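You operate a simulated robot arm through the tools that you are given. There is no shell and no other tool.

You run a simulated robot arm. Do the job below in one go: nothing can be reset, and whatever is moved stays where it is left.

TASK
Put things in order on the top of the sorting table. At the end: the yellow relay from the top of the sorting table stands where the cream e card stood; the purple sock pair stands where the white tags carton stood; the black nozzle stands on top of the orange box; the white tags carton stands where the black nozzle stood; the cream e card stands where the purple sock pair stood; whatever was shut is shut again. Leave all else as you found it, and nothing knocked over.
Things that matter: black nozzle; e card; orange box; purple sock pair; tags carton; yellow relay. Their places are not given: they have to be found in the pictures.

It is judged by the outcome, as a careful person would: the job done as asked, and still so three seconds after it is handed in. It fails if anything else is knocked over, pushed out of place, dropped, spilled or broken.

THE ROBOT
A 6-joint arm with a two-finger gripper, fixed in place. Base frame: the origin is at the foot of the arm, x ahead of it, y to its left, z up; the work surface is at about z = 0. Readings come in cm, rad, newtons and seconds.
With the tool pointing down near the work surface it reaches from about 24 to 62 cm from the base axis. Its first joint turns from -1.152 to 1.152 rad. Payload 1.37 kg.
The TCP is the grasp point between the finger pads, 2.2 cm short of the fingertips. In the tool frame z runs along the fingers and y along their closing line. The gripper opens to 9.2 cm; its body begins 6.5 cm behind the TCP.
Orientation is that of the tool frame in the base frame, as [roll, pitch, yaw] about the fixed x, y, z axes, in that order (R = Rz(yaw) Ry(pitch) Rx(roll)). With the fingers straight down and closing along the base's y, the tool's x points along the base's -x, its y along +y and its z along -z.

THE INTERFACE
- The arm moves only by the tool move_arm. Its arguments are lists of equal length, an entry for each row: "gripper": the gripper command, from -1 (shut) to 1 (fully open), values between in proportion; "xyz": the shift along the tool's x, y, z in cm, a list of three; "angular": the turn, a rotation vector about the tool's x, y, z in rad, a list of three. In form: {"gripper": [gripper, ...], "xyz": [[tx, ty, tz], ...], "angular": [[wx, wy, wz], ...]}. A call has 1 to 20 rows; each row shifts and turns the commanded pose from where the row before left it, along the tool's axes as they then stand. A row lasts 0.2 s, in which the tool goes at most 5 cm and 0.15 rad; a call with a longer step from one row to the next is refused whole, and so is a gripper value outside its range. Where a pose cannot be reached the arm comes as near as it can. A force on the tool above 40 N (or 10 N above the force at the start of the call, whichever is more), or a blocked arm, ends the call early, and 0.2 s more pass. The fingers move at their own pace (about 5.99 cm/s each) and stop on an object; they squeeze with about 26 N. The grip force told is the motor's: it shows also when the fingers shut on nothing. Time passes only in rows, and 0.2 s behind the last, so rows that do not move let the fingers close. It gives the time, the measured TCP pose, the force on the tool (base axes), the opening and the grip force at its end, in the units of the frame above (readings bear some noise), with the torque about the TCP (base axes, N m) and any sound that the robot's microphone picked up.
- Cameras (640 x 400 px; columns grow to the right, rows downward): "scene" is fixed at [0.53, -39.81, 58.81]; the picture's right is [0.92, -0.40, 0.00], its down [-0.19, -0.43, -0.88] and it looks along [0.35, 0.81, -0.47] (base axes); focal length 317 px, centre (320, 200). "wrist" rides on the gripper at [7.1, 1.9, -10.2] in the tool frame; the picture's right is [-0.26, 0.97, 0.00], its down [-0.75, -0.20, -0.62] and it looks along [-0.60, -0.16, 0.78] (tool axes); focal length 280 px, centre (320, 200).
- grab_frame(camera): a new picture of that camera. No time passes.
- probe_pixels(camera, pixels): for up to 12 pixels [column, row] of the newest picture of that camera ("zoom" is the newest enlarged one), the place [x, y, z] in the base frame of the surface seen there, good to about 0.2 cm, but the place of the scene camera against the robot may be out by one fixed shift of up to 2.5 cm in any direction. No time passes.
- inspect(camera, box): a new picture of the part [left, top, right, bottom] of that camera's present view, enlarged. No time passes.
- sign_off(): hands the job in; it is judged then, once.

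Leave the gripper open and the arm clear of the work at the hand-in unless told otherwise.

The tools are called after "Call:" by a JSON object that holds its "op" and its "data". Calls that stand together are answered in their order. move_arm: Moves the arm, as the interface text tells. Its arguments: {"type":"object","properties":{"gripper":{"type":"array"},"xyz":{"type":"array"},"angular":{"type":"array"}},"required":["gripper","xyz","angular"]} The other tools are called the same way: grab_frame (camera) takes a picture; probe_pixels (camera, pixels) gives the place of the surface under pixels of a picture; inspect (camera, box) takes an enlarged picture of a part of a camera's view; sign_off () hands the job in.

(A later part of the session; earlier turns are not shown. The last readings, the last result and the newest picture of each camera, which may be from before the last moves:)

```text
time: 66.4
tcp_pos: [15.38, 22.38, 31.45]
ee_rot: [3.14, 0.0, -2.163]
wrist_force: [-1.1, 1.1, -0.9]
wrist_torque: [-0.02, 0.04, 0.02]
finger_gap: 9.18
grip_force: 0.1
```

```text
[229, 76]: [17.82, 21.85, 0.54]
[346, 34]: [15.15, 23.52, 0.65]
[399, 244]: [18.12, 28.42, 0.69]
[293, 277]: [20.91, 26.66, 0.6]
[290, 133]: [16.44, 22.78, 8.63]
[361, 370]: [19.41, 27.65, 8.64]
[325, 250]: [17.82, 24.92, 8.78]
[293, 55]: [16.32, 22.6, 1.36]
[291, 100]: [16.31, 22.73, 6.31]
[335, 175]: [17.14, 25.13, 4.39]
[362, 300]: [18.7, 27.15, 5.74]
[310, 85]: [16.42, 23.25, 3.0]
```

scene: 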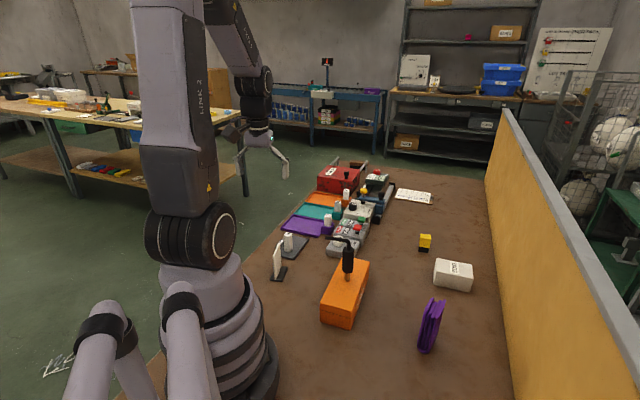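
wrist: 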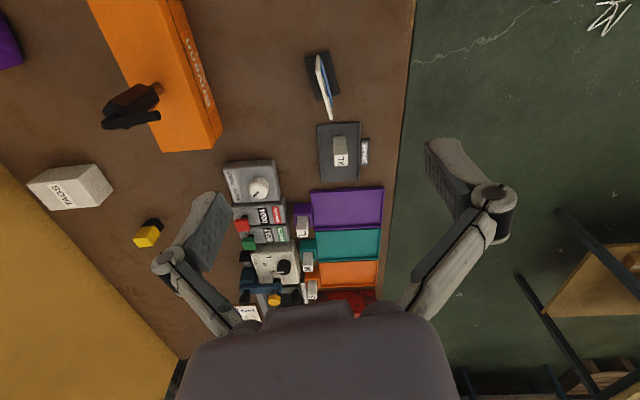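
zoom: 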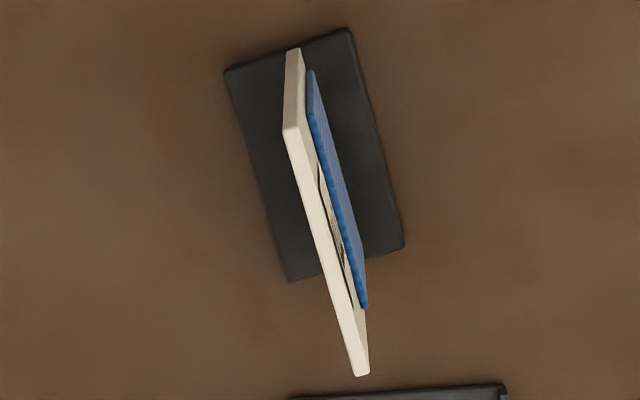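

The e card stands about 8.65 cm tall on a 3.2 × 5.75 cm black foot centred near (18.0,25.1), with its long side along 58°. One face carries a blue panel. I'll align yaw to 238° and hover above it at z≈14.

Call:
{"op": "move_arm", "data": {"gripper": [1, 1, 1, 1, 1, 1, 1, 1], "xyz": [[0, 0, 0], [-0.74, -0.14, 3], [-0.74, -0.14, 3.8], [-0.74, -0.14, 3.8], [-0.74, -0.14, 3.8], [-0.74, -0.14, 3], [0, 0, 0], [0, 0, 0]], "angular": [[0, 0, -0.034], [0, 0, 0], [0, 0, 0], [0, 0, 0], [0, 0, 0], [0, 0, 0], [0, 0, 0], [0, 0, 0]]}}

Call:
{"op": "grab_frame", "data": {"camera": "wrist"}}

Call:
{"op": "inspect", "data": {"camera": "wrist", "box": [260, 30, 380, 180]}}

Call:
{"op": "grab_frame", "data": {"camera": "scene"}}

```text
time: 68.2
tcp_pos: [17.97, 25.12, 14.32]
ee_rot: [-3.141, 0.0, -2.129]
wrist_force: [0.3, -0.1, -0.4]
wrist_torque: [0.01, -0.01, -0.03]
finger_gap: 9.21
grip_force: 0.0
```

```text
taken
```

wrist: 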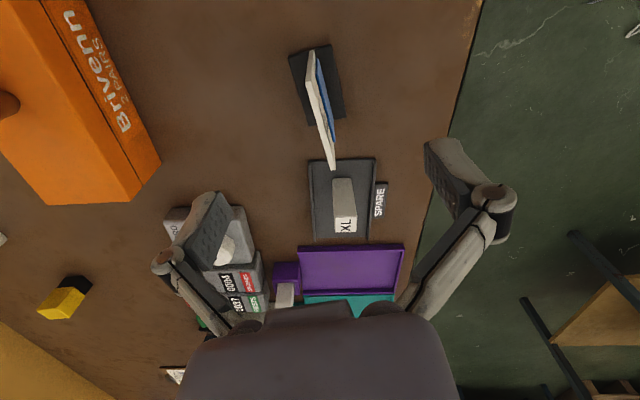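

```text
2.67 times, centred on (320, 105) of wrist
```

zoom: 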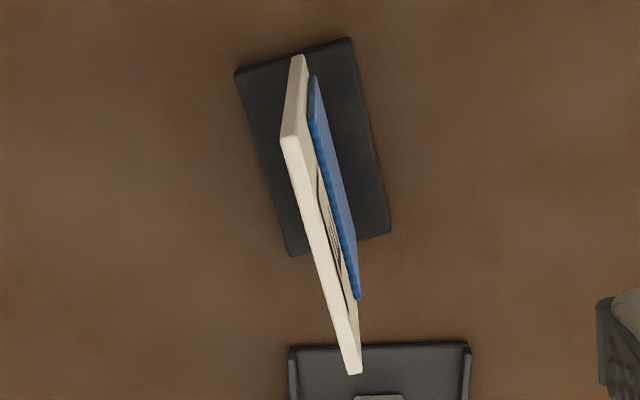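

```text
taken
```

scene: 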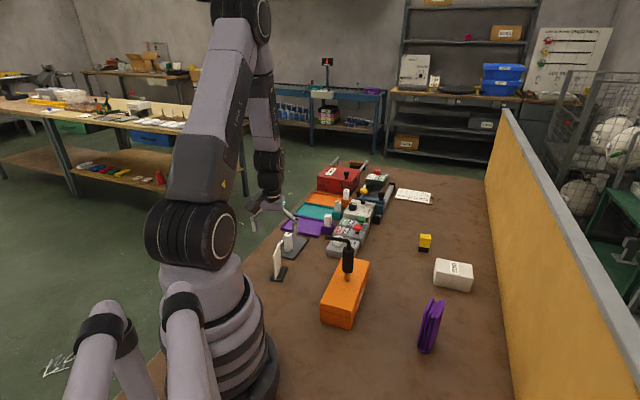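

Call:
{"op": "inspect", "data": {"camera": "wrist", "box": [290, 40, 350, 170]}}

Call:
{"op": "probe_pixels", "data": {"camera": "zoom", "pixels": [[290, 145], [352, 385], [320, 270], [315, 130], [335, 210], [357, 290], [330, 200], [340, 270], [318, 100], [325, 180], [300, 60], [310, 150]]}}

```text
3.08 times, centred on (320, 105) of wrist
```

zoom: 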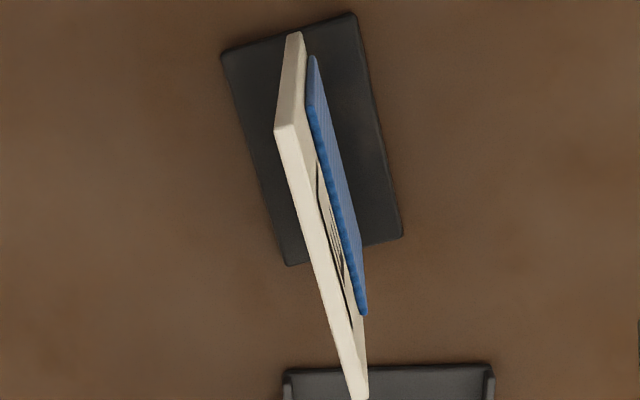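

```text
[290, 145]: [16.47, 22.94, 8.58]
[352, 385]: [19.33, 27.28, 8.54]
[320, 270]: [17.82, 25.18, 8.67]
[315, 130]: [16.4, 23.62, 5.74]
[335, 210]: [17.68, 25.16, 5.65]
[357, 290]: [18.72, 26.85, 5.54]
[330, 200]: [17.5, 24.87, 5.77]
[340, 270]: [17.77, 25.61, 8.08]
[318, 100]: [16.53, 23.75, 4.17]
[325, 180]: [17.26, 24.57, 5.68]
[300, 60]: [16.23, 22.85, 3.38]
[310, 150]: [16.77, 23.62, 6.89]
```

The blue panel's top edge is at z≈5.7, and above it the card is bare and about 0.5 cm thick. I'll grip above the panel with TCP z≈8.3 (tips ≈6.1), nudging +0.08 along tool y to centre.

Call:
{"op": "move_arm", "data": {"gripper": [1, 1, 1, 1, 1, 1, 1], "xyz": [[0, 0.08, 1.2], [0, 0, 1.6], [0, 0, 1.5], [0, 0, 1], [0, 0, 0.7], [0, 0, 0], [0, 0, 0]], "angular": [[0, 0, 0], [0, 0, 0], [0, 0, 0], [0, 0, 0], [0, 0, 0], [0, 0, 0], [0, 0, 0]]}}

Call:
{"op": "grab_frame", "data": {"camera": "wrist"}}

Call:
{"op": "inspect", "data": {"camera": "scene", "box": [230, 180, 330, 300]}}

```text
time: 69.8
tcp_pos: [17.7, 25.16, 8.15]
ee_rot: [3.141, 0.0, -2.13]
wrist_force: [-0.3, 0.1, -0.3]
wrist_torque: [-0.02, -0.01, 0.03]
finger_gap: 9.22
grip_force: 0.1
```

```text
taken
```

wrist: 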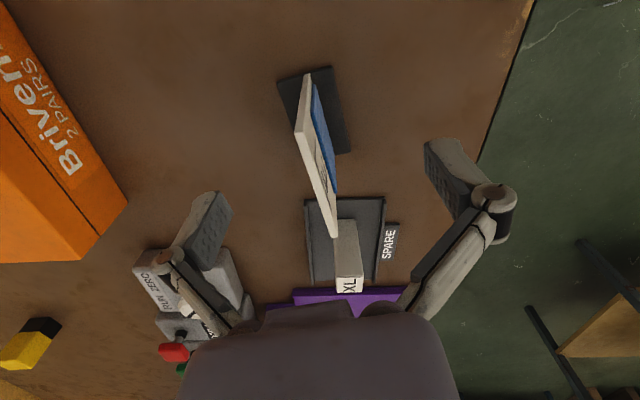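

```text
3.33 times, centred on (280, 240) of scene
```

zoom: 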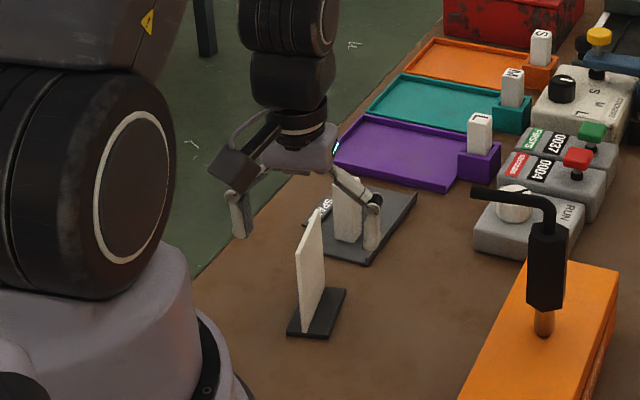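

The card's top edge crosses the grasp point at about (318,186). I'll close the fingers.

Call:
{"op": "move_arm", "data": {"gripper": [0, 0, -0.5, -0.5, -0.7, -1, -1, -1], "xyz": [[0, 0, 0], [0, 0, 0], [0, 0, 0], [0, 0, 0], [0, 0, 0], [0, 0, 0], [0, 0, 0], [0, 0, 0]], "angular": [[0, 0, 0], [0, 0, 0], [0, 0, 0], [0, 0, 0], [0, 0, 0], [0, 0, 0], [0, 0, 0], [0, 0, 0]]}}

Call:
{"op": "grab_frame", "data": {"camera": "wrist"}}

Call:
{"op": "inspect", "data": {"camera": "scene", "box": [230, 180, 330, 300]}}

```text
time: 71.6
tcp_pos: [17.78, 25.22, 8.28]
ee_rot: [3.14, 0.0, -2.13]
wrist_force: [0.8, 0.1, 0.7]
wrist_torque: [0.02, -0.01, -0.02]
finger_gap: 0.58
grip_force: 26.2
```

```text
taken
```

wrist: 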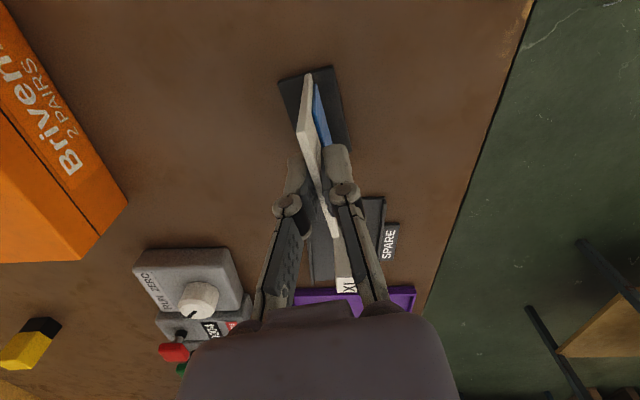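

```text
3.33 times, centred on (280, 240) of scene
```

zoom: 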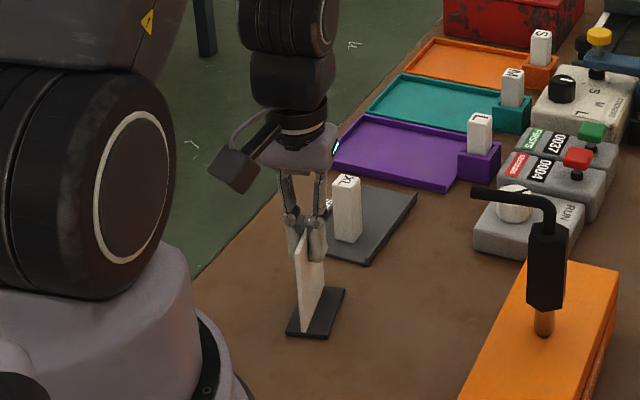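

It's held at 0.58 cm and the card is still upright. I'll lift straight up to z≈24.

Call:
{"op": "move_arm", "data": {"gripper": [-1, -1, -1, -1, -1, -1, -1, -1, -1, -1], "xyz": [[0, 0, -0.3], [0, 0, -0.6], [0, 0, -1.2], [0, 0, -2.3], [0, 0, -3], [0, 0, -3], [0, 0, -3], [0, 0, -2], [0, 0, -0.6], [0, 0, 0]], "angular": [[0, 0, 0], [0, 0, 0], [0, 0, 0], [0, 0, 0], [0, 0, 0], [0, 0, 0], [0, 0, 0], [0, 0, 0], [0, 0, 0], [0, 0, 0]]}}

Call:
{"op": "grab_frame", "data": {"camera": "wrist"}}

Call:
{"op": "grab_frame", "data": {"camera": "scene"}}

```text
time: 73.8
tcp_pos: [17.86, 25.08, 24.28]
ee_rot: [3.141, 0.001, -2.129]
wrist_force: [0.4, 0.6, 0.5]
wrist_torque: [0.02, 0.01, -0.01]
finger_gap: 0.58
grip_force: 26.0
```

```text
taken
```

wrist: 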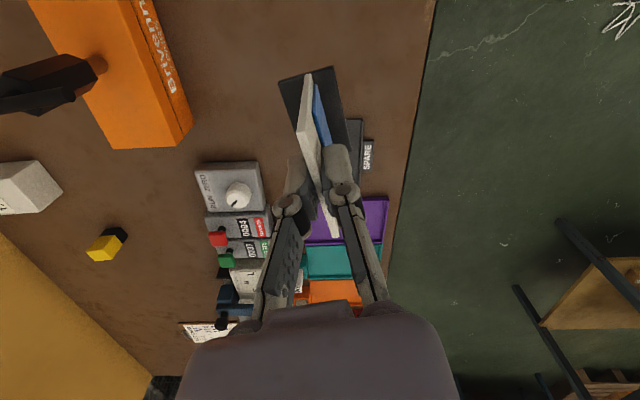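

```text
taken
```

scene: 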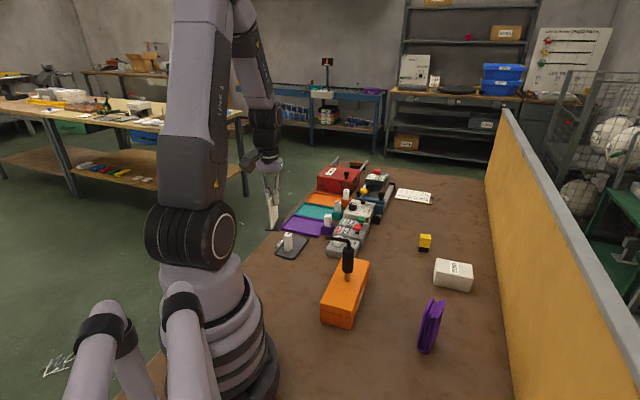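

I'll probe the held foot plate's corners to check its level and offset.

Call:
{"op": "probe_pixels", "data": {"camera": "wrist", "pixels": [[281, 84], [330, 70], [345, 140], [290, 115], [300, 116], [337, 236], [310, 80], [336, 110], [295, 78]]}}

```text
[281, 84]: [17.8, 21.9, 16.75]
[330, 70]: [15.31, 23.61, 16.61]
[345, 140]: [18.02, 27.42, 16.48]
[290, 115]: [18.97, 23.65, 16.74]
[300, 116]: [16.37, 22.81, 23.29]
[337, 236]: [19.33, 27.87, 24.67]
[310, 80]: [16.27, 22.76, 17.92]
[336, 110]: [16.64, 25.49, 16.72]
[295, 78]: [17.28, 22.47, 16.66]
```

It's level, with its bottom about 8.1 cm below the TCP. I'll carry it at z≈24 to the socks' old spot (51.95,22.3).

Call:
{"op": "move_arm", "data": {"gripper": [-1, -1, -1, -1, -1, -1, -1, -1, -1, -1, -1, -1, -1], "xyz": [[-0.63, -1.22, 0], [-1.25, -2.43, 0], [-1.72, -3.35, 0], [-1.88, -3.65, 0], [-1.88, -3.65, 0], [-1.88, -3.65, 0], [-1.88, -3.65, 0], [-1.72, -3.35, 0], [-1.41, -2.74, 0], [-0.94, -1.83, 0], [-0.47, -0.91, 0], [0, 0, 0], [0, 0, 0]], "angular": [[0, 0, 0], [0, 0, 0], [0, 0, 0], [0, 0, 0], [0, 0, 0], [0, 0, 0], [0, 0, 0], [0, 0, 0], [0, 0, 0], [0, 0, 0], [0, 0, 0], [0, 0, 0], [0, 0, 0]]}}

Call:
{"op": "grab_frame", "data": {"camera": "scene"}}

Call:
{"op": "grab_frame", "data": {"camera": "wrist"}}

```text
time: 76.6
tcp_pos: [51.98, 22.43, 24.3]
ee_rot: [-3.142, 0.002, -2.13]
wrist_force: [0.6, 0.2, 0.1]
wrist_torque: [0.02, 0.01, 0.0]
finger_gap: 0.6
grip_force: 26.4
```

```text
taken
```

scene: 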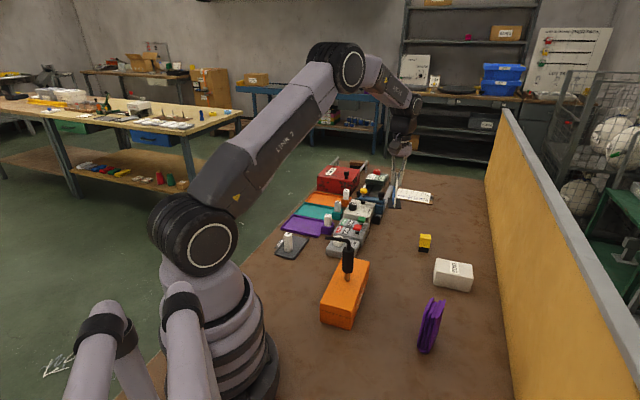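

```text
taken
```

wrist: 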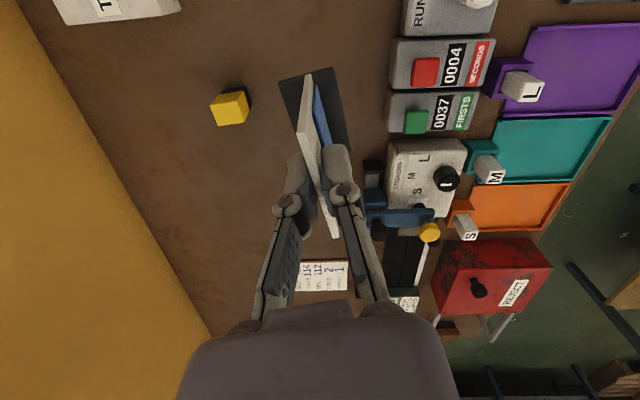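

It's over the spot with clear table below. I'll lower to just above the table.

Call:
{"op": "move_arm", "data": {"gripper": [-1, -1, -1, -1, -1, -1, -1, -1, -1], "xyz": [[0, 0, 2], [0, 0, 3], [0, 0, 3], [0, 0, 3], [0, 0, 2.2], [0, 0, 1.5], [0, 0, 0.8], [0, 0, 0], [0, 0, 0]], "angular": [[0, 0, 0], [0, 0, 0], [0, 0, 0], [0, 0, 0], [0, 0, 0], [0, 0, 0], [0, 0, 0], [0, 0, 0], [0, 0, 0]]}}

Call:
{"op": "inspect", "data": {"camera": "scene", "box": [360, 170, 450, 270]}}

```text
time: 78.6
tcp_pos: [52.07, 22.37, 8.77]
ee_rot: [3.141, 0.0, -2.131]
wrist_force: [-0.4, 0.1, 0.5]
wrist_torque: [0.01, 0.0, -0.03]
finger_gap: 0.58
grip_force: 26.0
```

```text
4.00 times, centred on (405, 220) of scene
```

zoom: 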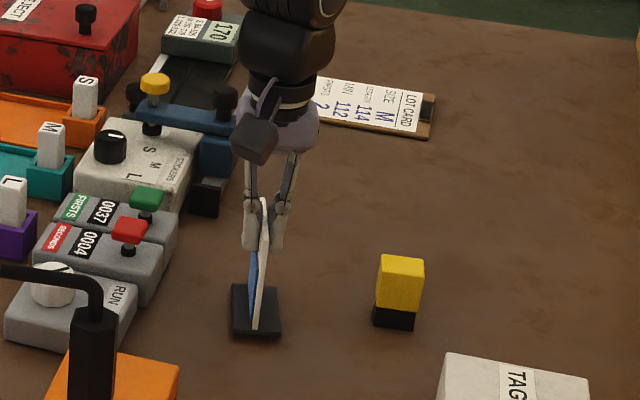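

Call:
{"op": "move_arm", "data": {"gripper": [-1, -1, -1], "xyz": [[0, 0, 0.2], [0, 0, 0.1], [0, 0, 0]], "angular": [[0, 0, 0], [0, 0, 0], [0, 0, 0]]}}

```text
time: 79.4
tcp_pos: [52.03, 22.39, 8.52]
ee_rot: [3.14, 0.001, -2.129]
wrist_force: [-0.6, -0.1, 0.2]
wrist_torque: [0.0, -0.01, 0.02]
finger_gap: 0.57
grip_force: 26.6
```

No contact yet, so I'll continue in 0.1 cm steps.

Call:
{"op": "move_arm", "data": {"gripper": [-1, -1], "xyz": [[0, 0, 0.1], [0, 0, 0]], "angular": [[0, 0, 0], [0, 0, 0]]}}

```text
time: 80.0
tcp_pos: [51.91, 22.33, 8.46]
ee_rot: [3.141, 0.0, -2.13]
wrist_force: [-0.5, 1.0, -1.2]
wrist_torque: [0.02, 0.02, 0.01]
finger_gap: 0.58
grip_force: 26.1
```

Call:
{"op": "move_arm", "data": {"gripper": [-1, -1], "xyz": [[0, 0, 0.1], [0, 0, 0]], "angular": [[0, 0, 0], [0, 0, 0]]}}

```text
time: 80.6
tcp_pos: [51.97, 22.44, 8.31]
ee_rot: [-3.141, 0.0, -2.129]
wrist_force: [-0.3, 0.1, -0.8]
wrist_torque: [-0.03, 0.0, -0.01]
finger_gap: 0.58
grip_force: 25.8
```

Call:
{"op": "move_arm", "data": {"gripper": [-1, -1], "xyz": [[0, 0, 0.07], [0, 0, 0]], "angular": [[0, 0, 0], [0, 0, 0]]}}

```text
time: 81.2
tcp_pos: [51.82, 22.31, 8.22]
ee_rot: [-3.141, 0.001, -2.13]
wrist_force: [0.0, 0.0, -0.2]
wrist_torque: [0.0, 0.03, 0.02]
finger_gap: 0.59
grip_force: 26.0
```

Call:
{"op": "move_arm", "data": {"gripper": [-1, -1], "xyz": [[0, 0, 0.07], [0, 0, 0]], "angular": [[0, 0, 0], [0, 0, 0]]}}

```text
time: 81.8
tcp_pos: [51.85, 22.39, 8.14]
ee_rot: [-3.141, 0.0, -2.129]
wrist_force: [-2.1, -1.5, 7.8]
wrist_torque: [-0.12, 0.11, -0.02]
finger_gap: 0.6
grip_force: 25.8
```

Contact at 7.8 N. I'll ease off a hair and open part way.

Call:
{"op": "move_arm", "data": {"gripper": [-1, -0.85, -0.75, -0.5, 0, 0.2, 0.2], "xyz": [[0, 0, -0.04], [0, 0, 0], [0, 0, 0], [0, 0, 0], [0, 0, 0], [0, 0, 0], [0, 0, 0]], "angular": [[0, 0, 0], [0, 0, 0], [0, 0, 0], [0, 0, 0], [0, 0, 0], [0, 0, 0], [0, 0, 0]]}}

Call:
{"op": "grab_frame", "data": {"camera": "wrist"}}

Call:
{"op": "inspect", "data": {"camera": "scene", "box": [360, 170, 450, 270]}}

```text
time: 83.4
tcp_pos: [51.95, 22.38, 8.08]
ee_rot: [-3.141, 0.0, -2.131]
wrist_force: [-0.1, -0.3, -0.3]
wrist_torque: [0.04, 0.03, 0.02]
finger_gap: 5.54
grip_force: 0.1
```

```text
taken
```

wrist: 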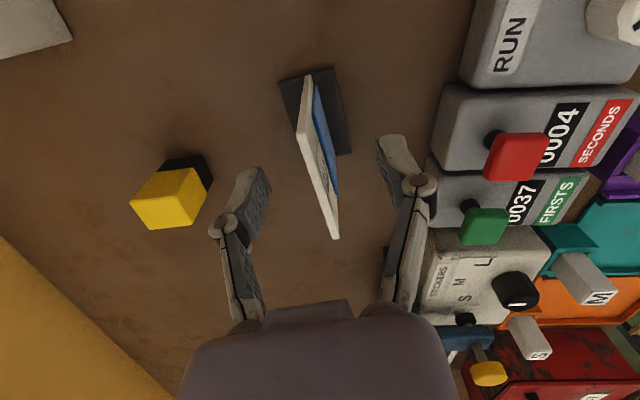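

```text
4.00 times, centred on (405, 220) of scene
```

zoom: 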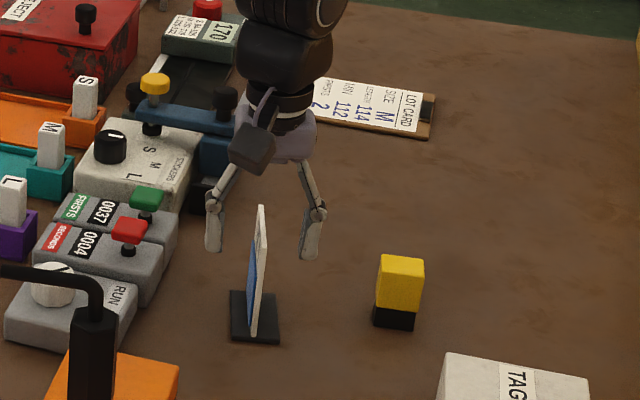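

The card stands by itself. I'll rise straight up, and from there look at the relay.

Call:
{"op": "move_arm", "data": {"gripper": [0.2, 0.2, 0.2, 0.2, 0.2, 0.6, 1, 1], "xyz": [[0, 0, -1], [0, 0, -1.5], [0, 0, -2.5], [0, 0, -3], [0, 0, -3], [0, 0, -3], [0, 0, -1], [0, 0, 0]], "angular": [[0, 0, 0], [0, 0, 0], [0, 0, 0], [0, 0, 0], [0, 0, 0], [0, 0, 0], [0, 0, 0], [0, 0, 0]]}}

Call:
{"op": "grab_frame", "data": {"camera": "wrist"}}

Call:
{"op": "grab_frame", "data": {"camera": "scene"}}

```text
time: 85.2
tcp_pos: [51.92, 22.46, 23.17]
ee_rot: [3.141, -0.001, -2.13]
wrist_force: [1.1, -0.6, 0.3]
wrist_torque: [0.0, 0.03, -0.01]
finger_gap: 9.21
grip_force: 0.1
```

```text
taken
```

wrist: 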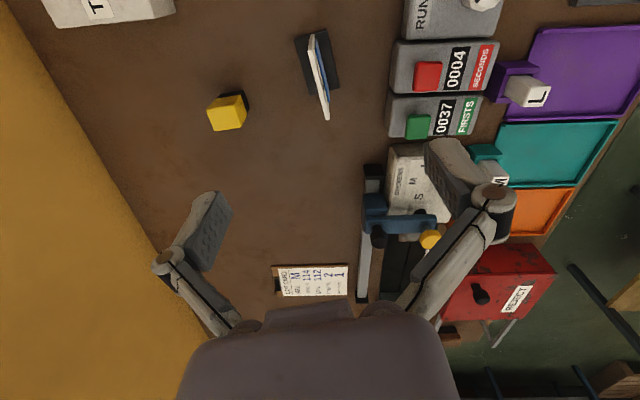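

```text
taken
```

scene: 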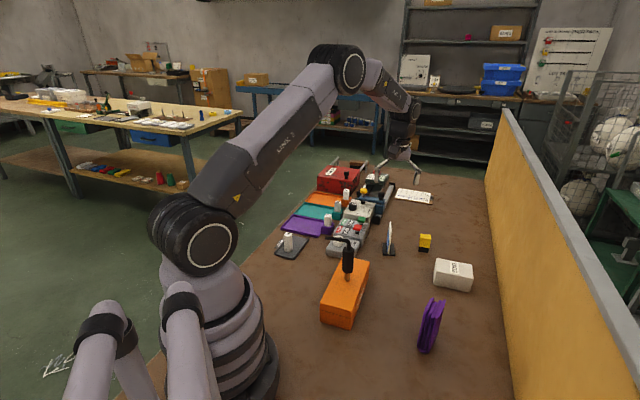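

The e card is in place at scene (389,238). Now I'll measure the relay.

Call:
{"op": "inspect", "data": {"camera": "wrist", "box": [195, 80, 265, 140]}}

Call:
{"op": "probe_pixels", "data": {"camera": "zoom", "pixels": [[320, 200], [200, 200], [300, 150], [250, 250], [400, 180], [350, 250], [420, 130], [330, 120], [380, 220], [220, 280], [290, 280], [360, 140]]}}

```text
6.67 times, centred on (230, 110) of wrist
```

zoom: 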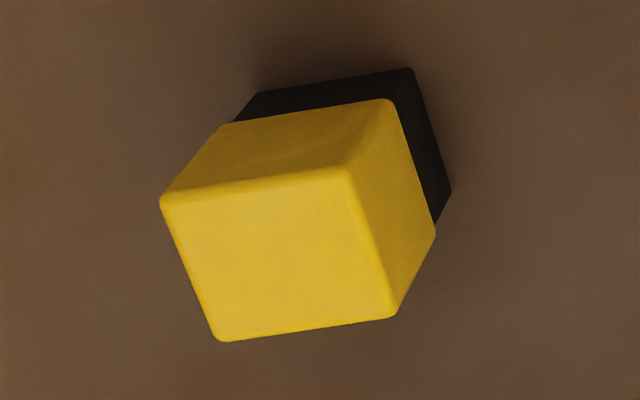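

```text
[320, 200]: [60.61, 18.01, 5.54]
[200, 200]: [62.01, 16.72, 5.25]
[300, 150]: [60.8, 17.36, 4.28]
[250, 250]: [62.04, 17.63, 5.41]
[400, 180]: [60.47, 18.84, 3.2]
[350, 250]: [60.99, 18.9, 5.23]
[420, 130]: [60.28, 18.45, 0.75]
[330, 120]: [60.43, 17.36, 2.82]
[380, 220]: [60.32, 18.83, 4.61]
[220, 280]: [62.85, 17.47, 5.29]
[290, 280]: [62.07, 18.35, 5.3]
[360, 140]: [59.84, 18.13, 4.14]
```

Call:
{"op": "probe_pixels", "data": {"camera": "zoom", "pixels": [[170, 204], [344, 180], [387, 309], [224, 334], [408, 75], [448, 192], [262, 95], [390, 105], [432, 232]]}}

```text
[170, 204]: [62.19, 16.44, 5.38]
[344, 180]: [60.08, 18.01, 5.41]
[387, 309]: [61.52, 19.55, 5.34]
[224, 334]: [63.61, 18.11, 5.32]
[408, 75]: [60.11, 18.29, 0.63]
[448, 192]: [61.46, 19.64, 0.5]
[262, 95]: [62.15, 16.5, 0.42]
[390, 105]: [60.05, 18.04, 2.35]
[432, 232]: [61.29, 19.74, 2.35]
```

The relay is 2.7 × 2.3 × 5.4 cm, centred near (61.85,18.03). That's 64.4 cm out, past the straight-down reach, so I'll tilt the fingers outward by 0.2 rad about the closing axis. Closing along 141° keeps the pads vertical. I'll set the opening to about 5.5 cm to stay clear of the e card, then hover at z≈13.

Call:
{"op": "move_arm", "data": {"gripper": [0.6, 0.2, 0.2, 0.2, 0.2, 0.2, 0.2, 0.2, 0.2], "xyz": [[0, 0, 0], [0, 0, 0], [0, 0, 0], [-0.18, -2.62, 2.63], [-0.18, -2.62, 2.63], [-0.18, -2.62, 2.63], [-0.18, -2.62, 2.63], [0, 0, 0], [0, 0, 0]], "angular": [[0, 0, 0.122], [0, -0.1, 0], [0, -0.1, 0], [0, 0, 0], [0, 0, 0], [0, 0, 0], [0, 0, 0], [0, 0, 0], [0, 0, 0]]}}

Call:
{"op": "grab_frame", "data": {"camera": "wrist"}}

Call:
{"op": "grab_frame", "data": {"camera": "scene"}}

```text
time: 87.2
tcp_pos: [61.85, 17.9, 13.12]
ee_rot: [-3.141, 0.202, -2.252]
wrist_force: [-0.5, 0.5, -0.3]
wrist_torque: [0.0, 0.01, 0.01]
finger_gap: 5.52
grip_force: 0.2
```

```text
taken
```

wrist: 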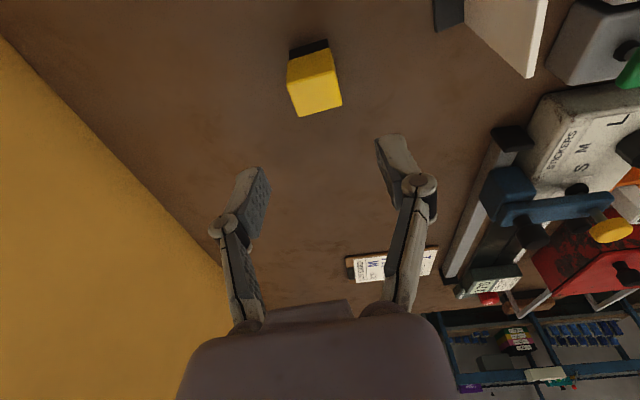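

```text
taken
```

scene: 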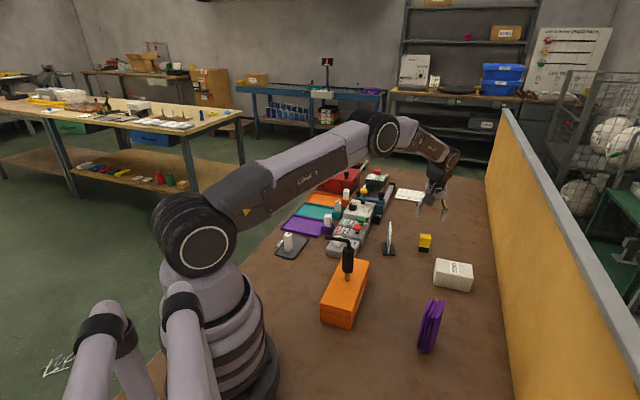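

The pose is reached and the nozzle and e card are untouched. I'll refine the relay's position from this closer view.

Call:
{"op": "inspect", "data": {"camera": "wrist", "box": [275, 30, 355, 125]}}

```text
4.21 times, centred on (315, 78) of wrist
```

zoom: 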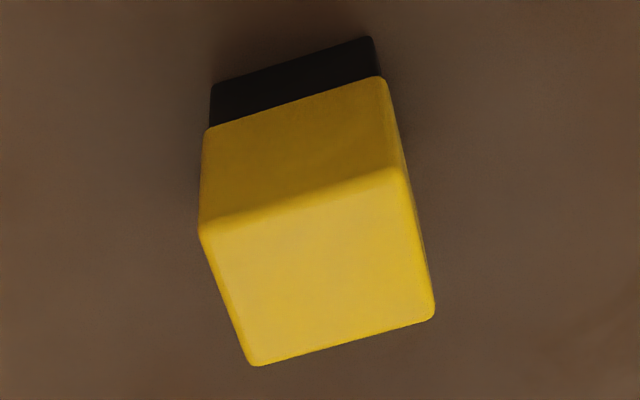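

Call:
{"op": "probe_pixels", "data": {"camera": "zoom", "pixels": [[206, 233], [397, 176], [429, 312], [252, 360], [213, 135], [383, 85], [370, 42], [213, 90], [320, 270], [300, 220], [230, 300], [415, 245]]}}

```text
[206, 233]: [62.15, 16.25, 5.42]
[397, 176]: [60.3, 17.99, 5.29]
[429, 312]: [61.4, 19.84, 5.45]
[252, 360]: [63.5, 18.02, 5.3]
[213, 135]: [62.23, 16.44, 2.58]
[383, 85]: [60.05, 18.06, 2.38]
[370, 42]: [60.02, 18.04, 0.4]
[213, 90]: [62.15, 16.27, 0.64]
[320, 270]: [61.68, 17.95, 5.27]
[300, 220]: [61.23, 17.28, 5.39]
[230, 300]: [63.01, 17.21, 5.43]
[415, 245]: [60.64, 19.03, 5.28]
```

The relay's centre is (61.84,18.03) and its axes are at 141°/51°, as assumed. I'll go straight down to z≈3.3 with the tilt kept.

Call:
{"op": "move_arm", "data": {"gripper": [0.2, 0.2, 0.2, 0.2, 0.2, 0.2, 0.2, 0.2], "xyz": [[0.35, 0.09, 1.7], [0.35, 0, 1.7], [0.35, 0, 1.7], [0.35, 0, 1.7], [0.3, 0, 1.5], [0.25, 0, 1.3], [0, 0, 0], [0, 0, 0]], "angular": [[0, 0, 0], [0, 0, 0], [0, 0, 0], [0, 0, 0], [0, 0, 0], [0, 0, 0], [0, 0, 0], [0, 0, 0]]}}

Call:
{"op": "grab_frame", "data": {"camera": "wrist"}}

Call:
{"op": "grab_frame", "data": {"camera": "scene"}}

```text
time: 89.0
tcp_pos: [61.7, 17.91, 3.03]
ee_rot: [3.141, 0.203, -2.252]
wrist_force: [0.1, -0.2, -0.4]
wrist_torque: [-0.02, -0.03, 0.03]
finger_gap: 5.51
grip_force: 0.0
```

```text
taken
```

wrist: 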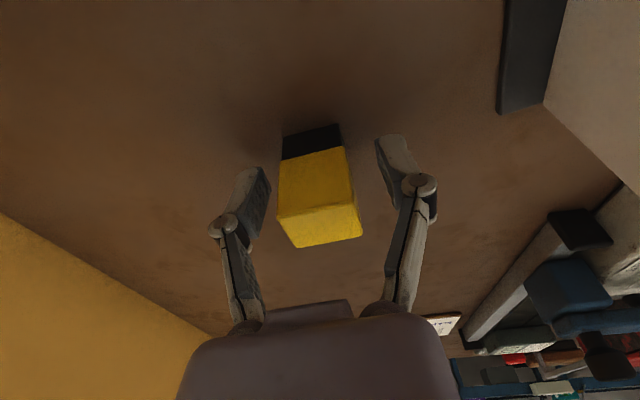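

```text
taken
```

scene: 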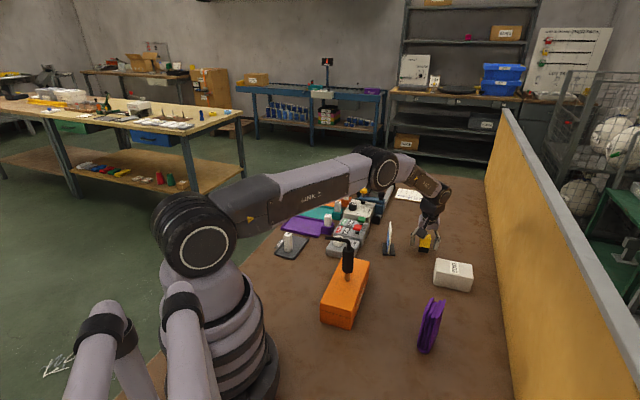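

The relay is between the pads and the nozzle still stands clear of the arm. I'll close.

Call:
{"op": "move_arm", "data": {"gripper": [-0.2, -1, -1, -1, -1, -1], "xyz": [[0, 0, 0], [0, 0, 0], [0, 0, 0], [0, 0, 0], [0, 0, 0], [0, 0, 0]], "angular": [[0, 0, 0], [0, 0, 0], [0, 0, 0], [0, 0, 0], [0, 0, 0], [0, 0, 0]]}}

Call:
{"op": "grab_frame", "data": {"camera": "wrist"}}

```text
time: 90.4
tcp_pos: [61.68, 17.92, 3.19]
ee_rot: [3.141, 0.201, -2.251]
wrist_force: [-0.2, 0.4, 1.6]
wrist_torque: [0.0, 0.01, 0.0]
finger_gap: 2.92
grip_force: 25.9
```

```text
taken
```

wrist: 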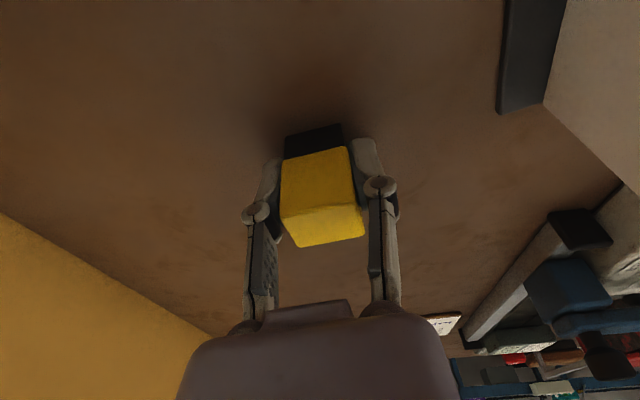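

It's held at 2.92 cm. I'll lift straight up 10 cm with the tilt kept, slowly at first.

Call:
{"op": "move_arm", "data": {"gripper": [-1, -1, -1, -1, -1, -1, -1, -1], "xyz": [[-0.08, 0, -0.39], [-0.16, 0, -0.78], [-0.3, 0, -1.47], [-0.5, 0, -2.45], [-0.56, 0, -2.74], [-0.4, 0, -1.96], [0, 0, 0], [0, 0, 0]], "angular": [[0, 0, 0], [0, 0, 0], [0, 0, 0], [0, 0, 0], [0, 0, 0], [0, 0, 0], [0, 0, 0], [0, 0, 0]]}}

Call:
{"op": "grab_frame", "data": {"camera": "wrist"}}

Call:
{"op": "inspect", "data": {"camera": "scene", "box": [360, 160, 480, 280]}}

```text
time: 92.2
tcp_pos: [61.66, 17.99, 13.34]
ee_rot: [3.14, 0.202, -2.25]
wrist_force: [-0.7, -0.6, -0.3]
wrist_torque: [0.03, -0.01, 0.02]
finger_gap: 2.88
grip_force: 26.2
```

```text
taken
```

wrist: 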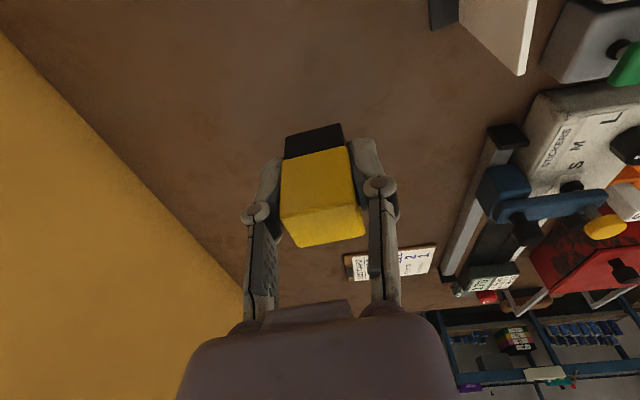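

```text
3.33 times, centred on (420, 220) of scene
```

zoom: 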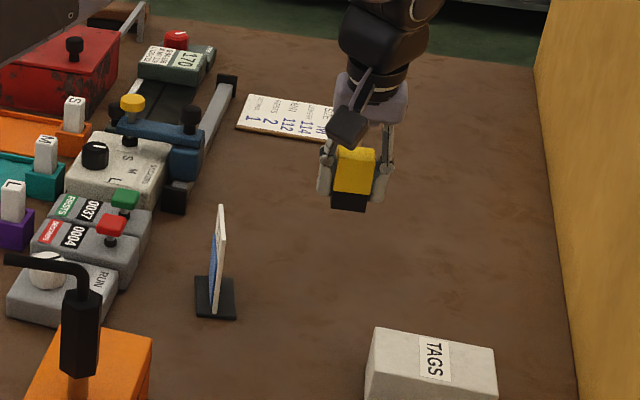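

The relay hangs upright. I'll probe its position in the grip.

Call:
{"op": "probe_pixels", "data": {"camera": "wrist", "pixels": [[284, 219], [355, 207], [361, 234], [298, 244], [288, 163], [346, 150], [287, 140], [339, 127], [325, 225]]}}

```text
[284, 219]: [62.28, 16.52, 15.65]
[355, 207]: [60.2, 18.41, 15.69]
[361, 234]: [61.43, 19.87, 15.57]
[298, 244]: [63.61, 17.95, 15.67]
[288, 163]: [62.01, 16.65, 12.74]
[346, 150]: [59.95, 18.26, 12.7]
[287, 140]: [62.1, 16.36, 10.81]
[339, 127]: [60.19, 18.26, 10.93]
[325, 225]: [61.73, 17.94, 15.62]
```

It's upright, with its centre about (0.15,0.2) from the TCP and its bottom about 2.95 cm below. I'll carry it at z≈25 across to the e card's old spot (18.0,25.1), keeping the same tilt.

Call:
{"op": "move_arm", "data": {"gripper": [-1, -1, -1, -1, -1, -1, -1, -1, -1, -1, -1, -1, -1, -1, -1, -1], "xyz": [[0.17, 1.15, -2.48], [0.61, 1.92, -2.57], [1.04, 2.69, -2.66], [1.26, 3.07, -2.7], [1.37, 3.27, -2.73], [1.85, 3.27, -0.375], [1.85, 3.27, -0.375], [1.85, 3.27, -0.375], [1.85, 3.27, -0.375], [1.85, 3.27, -0.375], [1.85, 3.27, -0.375], [1.63, 2.88, -0.33], [1.31, 2.31, -0.265], [0.87, 1.54, -0.176], [0, 0, 0], [0, 0, 0]], "angular": [[0, 0, 0], [0, 0, 0], [0, 0, 0], [0, 0, 0], [0, 0, 0], [0, 0, 0], [0, 0, 0], [0, 0, 0], [0, 0, 0], [0, 0, 0], [0, 0, 0], [0, 0, 0], [0, 0, 0], [0, 0, 0], [0, 0, 0], [0, 0, 0]]}}

Call:
{"op": "grab_frame", "data": {"camera": "wrist"}}

Call:
{"op": "grab_frame", "data": {"camera": "scene"}}

```text
time: 95.6
tcp_pos: [17.89, 24.96, 25.0]
ee_rot: [-3.141, 0.202, -2.251]
wrist_force: [-0.5, -1.0, -0.3]
wrist_torque: [-0.03, -0.01, 0.0]
finger_gap: 2.91
grip_force: 26.0
```

```text
taken
```

wrist: 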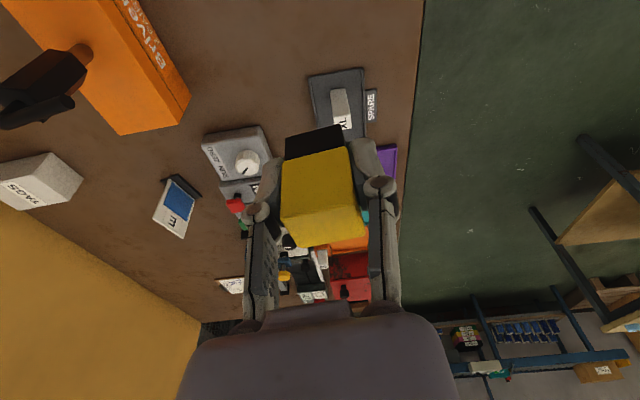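

```text
taken
```

scene: 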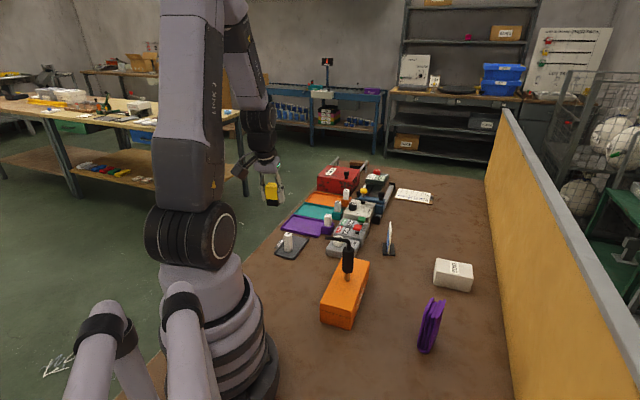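

The card's "E" face is visible at (176,206), which confirms that item. I'll lower the relay straight down to just above the table.

Call:
{"op": "move_arm", "data": {"gripper": [-1, -1, -1, -1, -1, -1, -1, -1, -1, -1, -1], "xyz": [[0.398, 0, 1.96], [0.597, 0, 2.94], [0.697, 0, 3.43], [0.697, 0, 3.43], [0.697, 0, 3.43], [0.557, 0, 2.74], [0.358, 0, 1.76], [0.18, 0, 0.88], [0.06, 0, 0.3], [0, 0, 0], [0, 0, 0]], "angular": [[0, 0, 0], [0, 0, 0], [0, 0, 0], [0, 0, 0], [0, 0, 0], [0, 0, 0], [0, 0, 0], [0, 0, 0], [0, 0, 0], [0, 0, 0], [0, 0, 0]]}}

Call:
{"op": "grab_frame", "data": {"camera": "wrist"}}

Call:
{"op": "inspect", "data": {"camera": "scene", "box": [230, 180, 330, 300]}}

```text
time: 98.0
tcp_pos: [17.94, 24.98, 3.91]
ee_rot: [3.141, 0.2, -2.25]
wrist_force: [0.0, -0.9, 0.2]
wrist_torque: [0.03, 0.03, 0.0]
finger_gap: 2.93
grip_force: 25.9
```

```text
taken
```

wrist: 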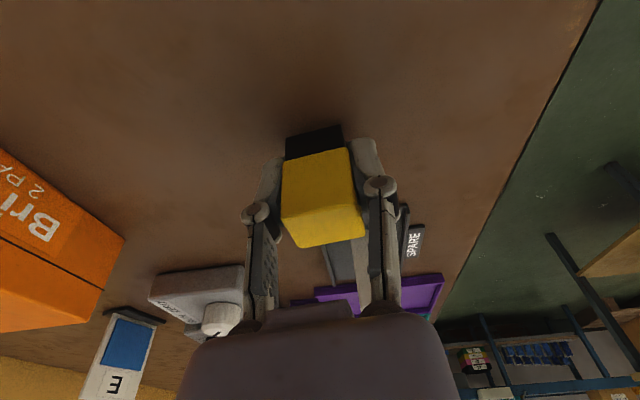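

```text
3.33 times, centred on (280, 240) of scene
```

zoom: 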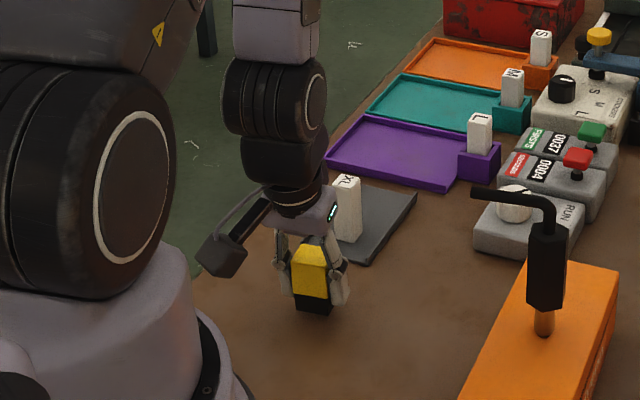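

There's about 0.8 cm to go. I'll take finer steps down.

Call:
{"op": "move_arm", "data": {"gripper": [-1, -1, -1, -1], "xyz": [[0.05, 0, 0.245], [0.04, 0, 0.196], [0.02, 0, 0.098], [0, 0, 0]], "angular": [[0, 0, 0], [0, 0, 0], [0, 0, 0], [0, 0, 0]]}}

```text
time: 99.0
tcp_pos: [17.94, 24.9, 3.33]
ee_rot: [3.141, 0.202, -2.252]
wrist_force: [-0.4, 0.4, -0.5]
wrist_torque: [0.0, 0.03, 0.02]
finger_gap: 2.89
grip_force: 25.9
```

Call:
{"op": "move_arm", "data": {"gripper": [-1, -1], "xyz": [[0.02, 0, 0.098], [0, 0, 0]], "angular": [[0, 0, 0], [0, 0, 0]]}}

```text
time: 99.6
tcp_pos: [17.8, 25.01, 3.28]
ee_rot: [3.141, 0.203, -2.252]
wrist_force: [-0.4, -0.4, -0.5]
wrist_torque: [0.0, -0.03, 0.0]
finger_gap: 2.92
grip_force: 26.2
```

Call:
{"op": "move_arm", "data": {"gripper": [-1, -1], "xyz": [[0.02, 0, 0.098], [0, 0, 0]], "angular": [[0, 0, 0], [0, 0, 0]]}}

```text
time: 100.2
tcp_pos: [17.83, 24.9, 3.09]
ee_rot: [-3.14, 0.2, -2.251]
wrist_force: [0.5, -0.9, -0.6]
wrist_torque: [-0.03, -0.02, 0.0]
finger_gap: 2.95
grip_force: 26.1
```

Call:
{"op": "move_arm", "data": {"gripper": [-1, -1], "xyz": [[0.016, 0, 0.078], [0, 0, 0]], "angular": [[0, 0, 0], [0, 0, 0]]}}

```text
time: 100.8
tcp_pos: [17.93, 24.93, 3.13]
ee_rot: [3.141, 0.202, -2.252]
wrist_force: [0.0, 0.4, -0.6]
wrist_torque: [0.01, 0.0, 0.0]
finger_gap: 2.92
grip_force: 26.2
```

Call:
{"op": "move_arm", "data": {"gripper": [-1, -1], "xyz": [[0.016, 0, 0.078], [0, 0, 0]], "angular": [[0, 0, 0], [0, 0, 0]]}}

```text
time: 101.4
tcp_pos: [17.84, 24.95, 3.03]
ee_rot: [-3.14, 0.199, -2.251]
wrist_force: [-2.7, -2.5, 16.7]
wrist_torque: [0.01, 0.11, -0.02]
finger_gap: 2.9
grip_force: 26.3
```

Contact at 16.7 N. I'll ease off slightly and open part way.

Call:
{"op": "move_arm", "data": {"gripper": [-1, -1, -0.3, -0.2, 0.1, 0.3, 0.3], "xyz": [[-0.012, 0, -0.06], [0, 0, 0], [0, 0, 0], [0, 0, 0], [0, 0, 0], [0, 0, 0], [0, 0, 0]], "angular": [[0, 0, 0], [0, 0, 0], [0, 0, 0], [0, 0, 0], [0, 0, 0], [0, 0, 0], [0, 0, 0]]}}

Call:
{"op": "grab_frame", "data": {"camera": "wrist"}}

```text
time: 103.0
tcp_pos: [17.96, 25.0, 3.04]
ee_rot: [3.141, 0.2, -2.25]
wrist_force: [-0.1, -0.3, -0.2]
wrist_torque: [-0.01, 0.02, -0.01]
finger_gap: 5.97
grip_force: 0.1
```

```text
taken
```

wrist: 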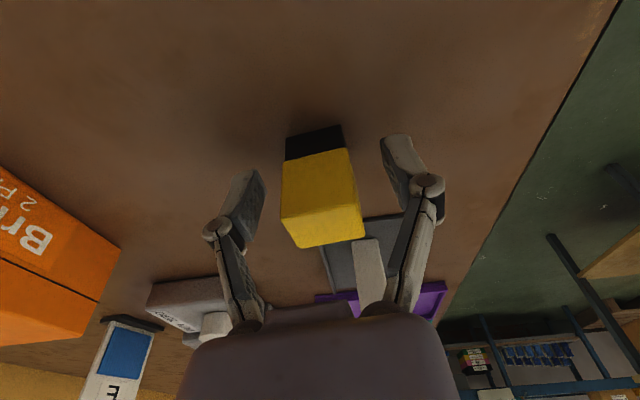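

The relay stands free. I'll lift the open gripper straight up.

Call:
{"op": "move_arm", "data": {"gripper": [0.3, 0.3, 0.3, 0.3, 0.3, 0.3, 0.6, 1, 1], "xyz": [[-0.16, 0, -0.78], [-0.3, 0, -1.47], [-0.5, 0, -2.45], [-0.6, 0, -2.94], [-0.6, 0, -2.94], [-0.6, 0, -2.94], [-0.6, 0, -2.94], [-0.6, 0, -2.94], [0, 0, 0]], "angular": [[0, 0, 0], [0, 0, 0], [0, 0, 0], [0, 0, 0], [0, 0, 0], [0, 0, 0], [0, 0, 0], [0, 0, 0], [0, 0, 0]]}}

Call:
{"op": "grab_frame", "data": {"camera": "wrist"}}

Call:
{"op": "grab_frame", "data": {"camera": "scene"}}

```text
time: 105.0
tcp_pos: [17.95, 24.68, 22.1]
ee_rot: [-3.14, 0.2, -2.252]
wrist_force: [0.0, 1.3, 0.9]
wrist_torque: [0.0, 0.02, -0.03]
finger_gap: 9.18
grip_force: 0.1
out of reach, approached as far as the arm can: row 7
```

```text
taken
```

wrist: 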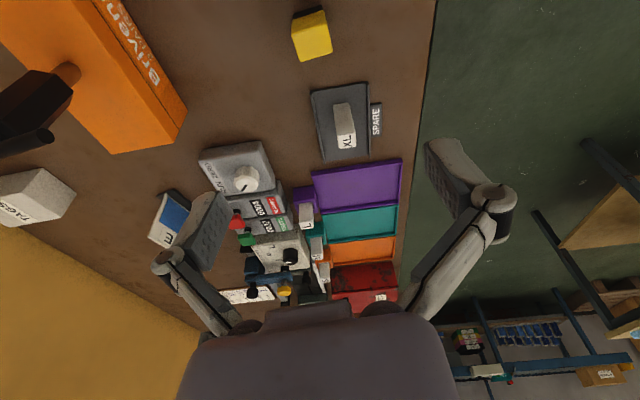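

```text
taken
```

scene: 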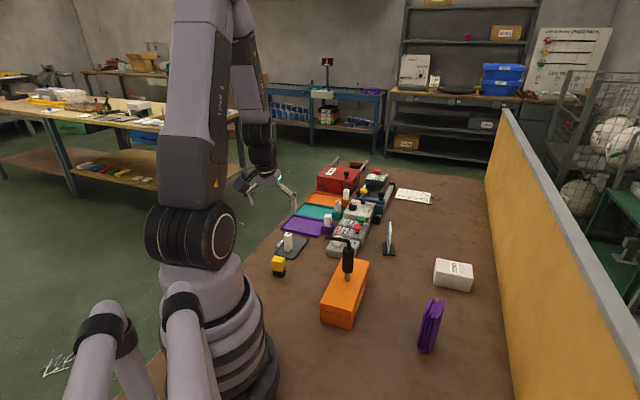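

Everything is placed. I'll verify positions: the relay in the wrist view, and zooms of the scene.

Call:
{"op": "probe_pixels", "data": {"camera": "wrist", "pixels": [[298, 32], [323, 25], [331, 52], [305, 60], [314, 42], [310, 12]]}}

Call:
{"op": "inspect", "data": {"camera": "scene", "box": [250, 150, 430, 290]}}

Call:
{"op": "inspect", "data": {"camera": "scene", "box": [300, 210, 500, 370]}}

```text
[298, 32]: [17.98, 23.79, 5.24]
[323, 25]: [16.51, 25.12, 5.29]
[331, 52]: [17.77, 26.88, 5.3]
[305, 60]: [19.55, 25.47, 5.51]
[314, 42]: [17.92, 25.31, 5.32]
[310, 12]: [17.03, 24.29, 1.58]
```

```text
2.86 times, centred on (340, 220) of scene
```

zoom: 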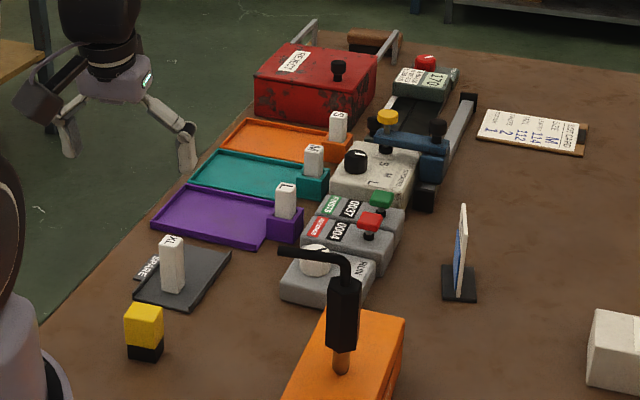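

```text
2.50 times, centred on (400, 290) of scene
```

zoom: 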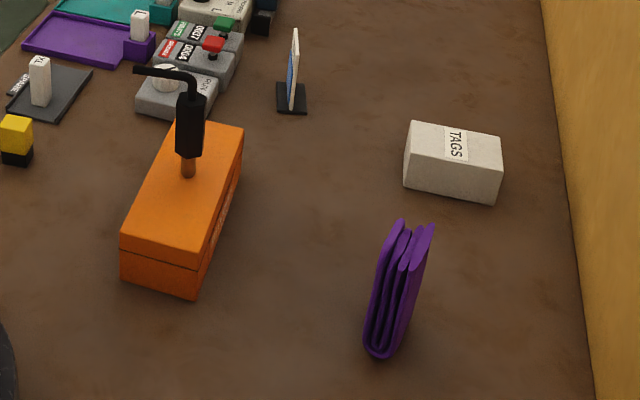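

The relay's centre is at (17.95,25.3), on the e card's old spot. All five items stand upright, the box is still shut, and the other things look as they did at the start. Last, I'll undo the tilt and raise the open gripper to a clear resting place.

Call:
{"op": "move_arm", "data": {"gripper": [1, 1, 1, 1, 1, 1, 1, 1, 1, 1, 1], "xyz": [[0, 0, 0], [0, 0, 0], [-0.5, -1, -3], [-0.8, -2, -3], [-0.8, -2, -3], [-0.8, -2, -3], [-0.5, -2, -2], [0, -1, 0], [0, 0, 0], [0, 0, 0], [0, 0, 0]], "angular": [[0, 0.1, 0], [0, 0.1, 0], [0, 0, 0], [0, 0, 0], [0, 0, 0], [0, 0, 0], [0, 0, 0], [0, 0, 0], [0, 0, 0], [0, 0, 0], [0, 0, 0]]}}

Call:
{"op": "grab_frame", "data": {"camera": "scene"}}

Call:
{"op": "grab_frame", "data": {"camera": "wrist"}}

```text
time: 107.4
tcp_pos: [28.28, 21.28, 36.03]
ee_rot: [-3.141, 0.001, -2.251]
wrist_force: [-1.0, 0.1, 0.2]
wrist_torque: [0.01, 0.0, 0.0]
finger_gap: 9.18
grip_force: 0.1
```

```text
taken
```

scene: 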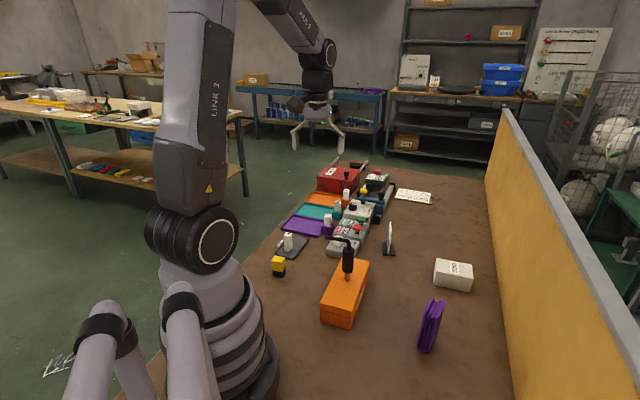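

```text
taken
```

wrist: 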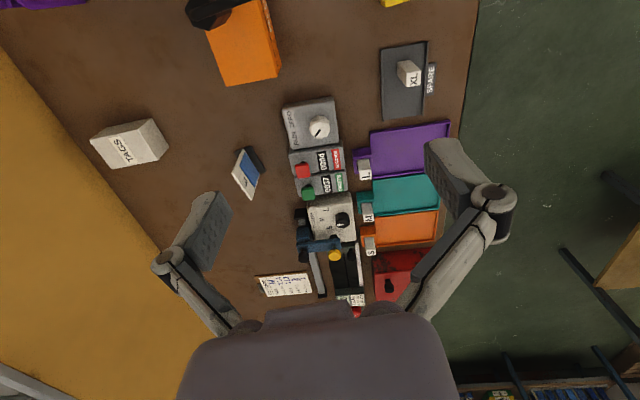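

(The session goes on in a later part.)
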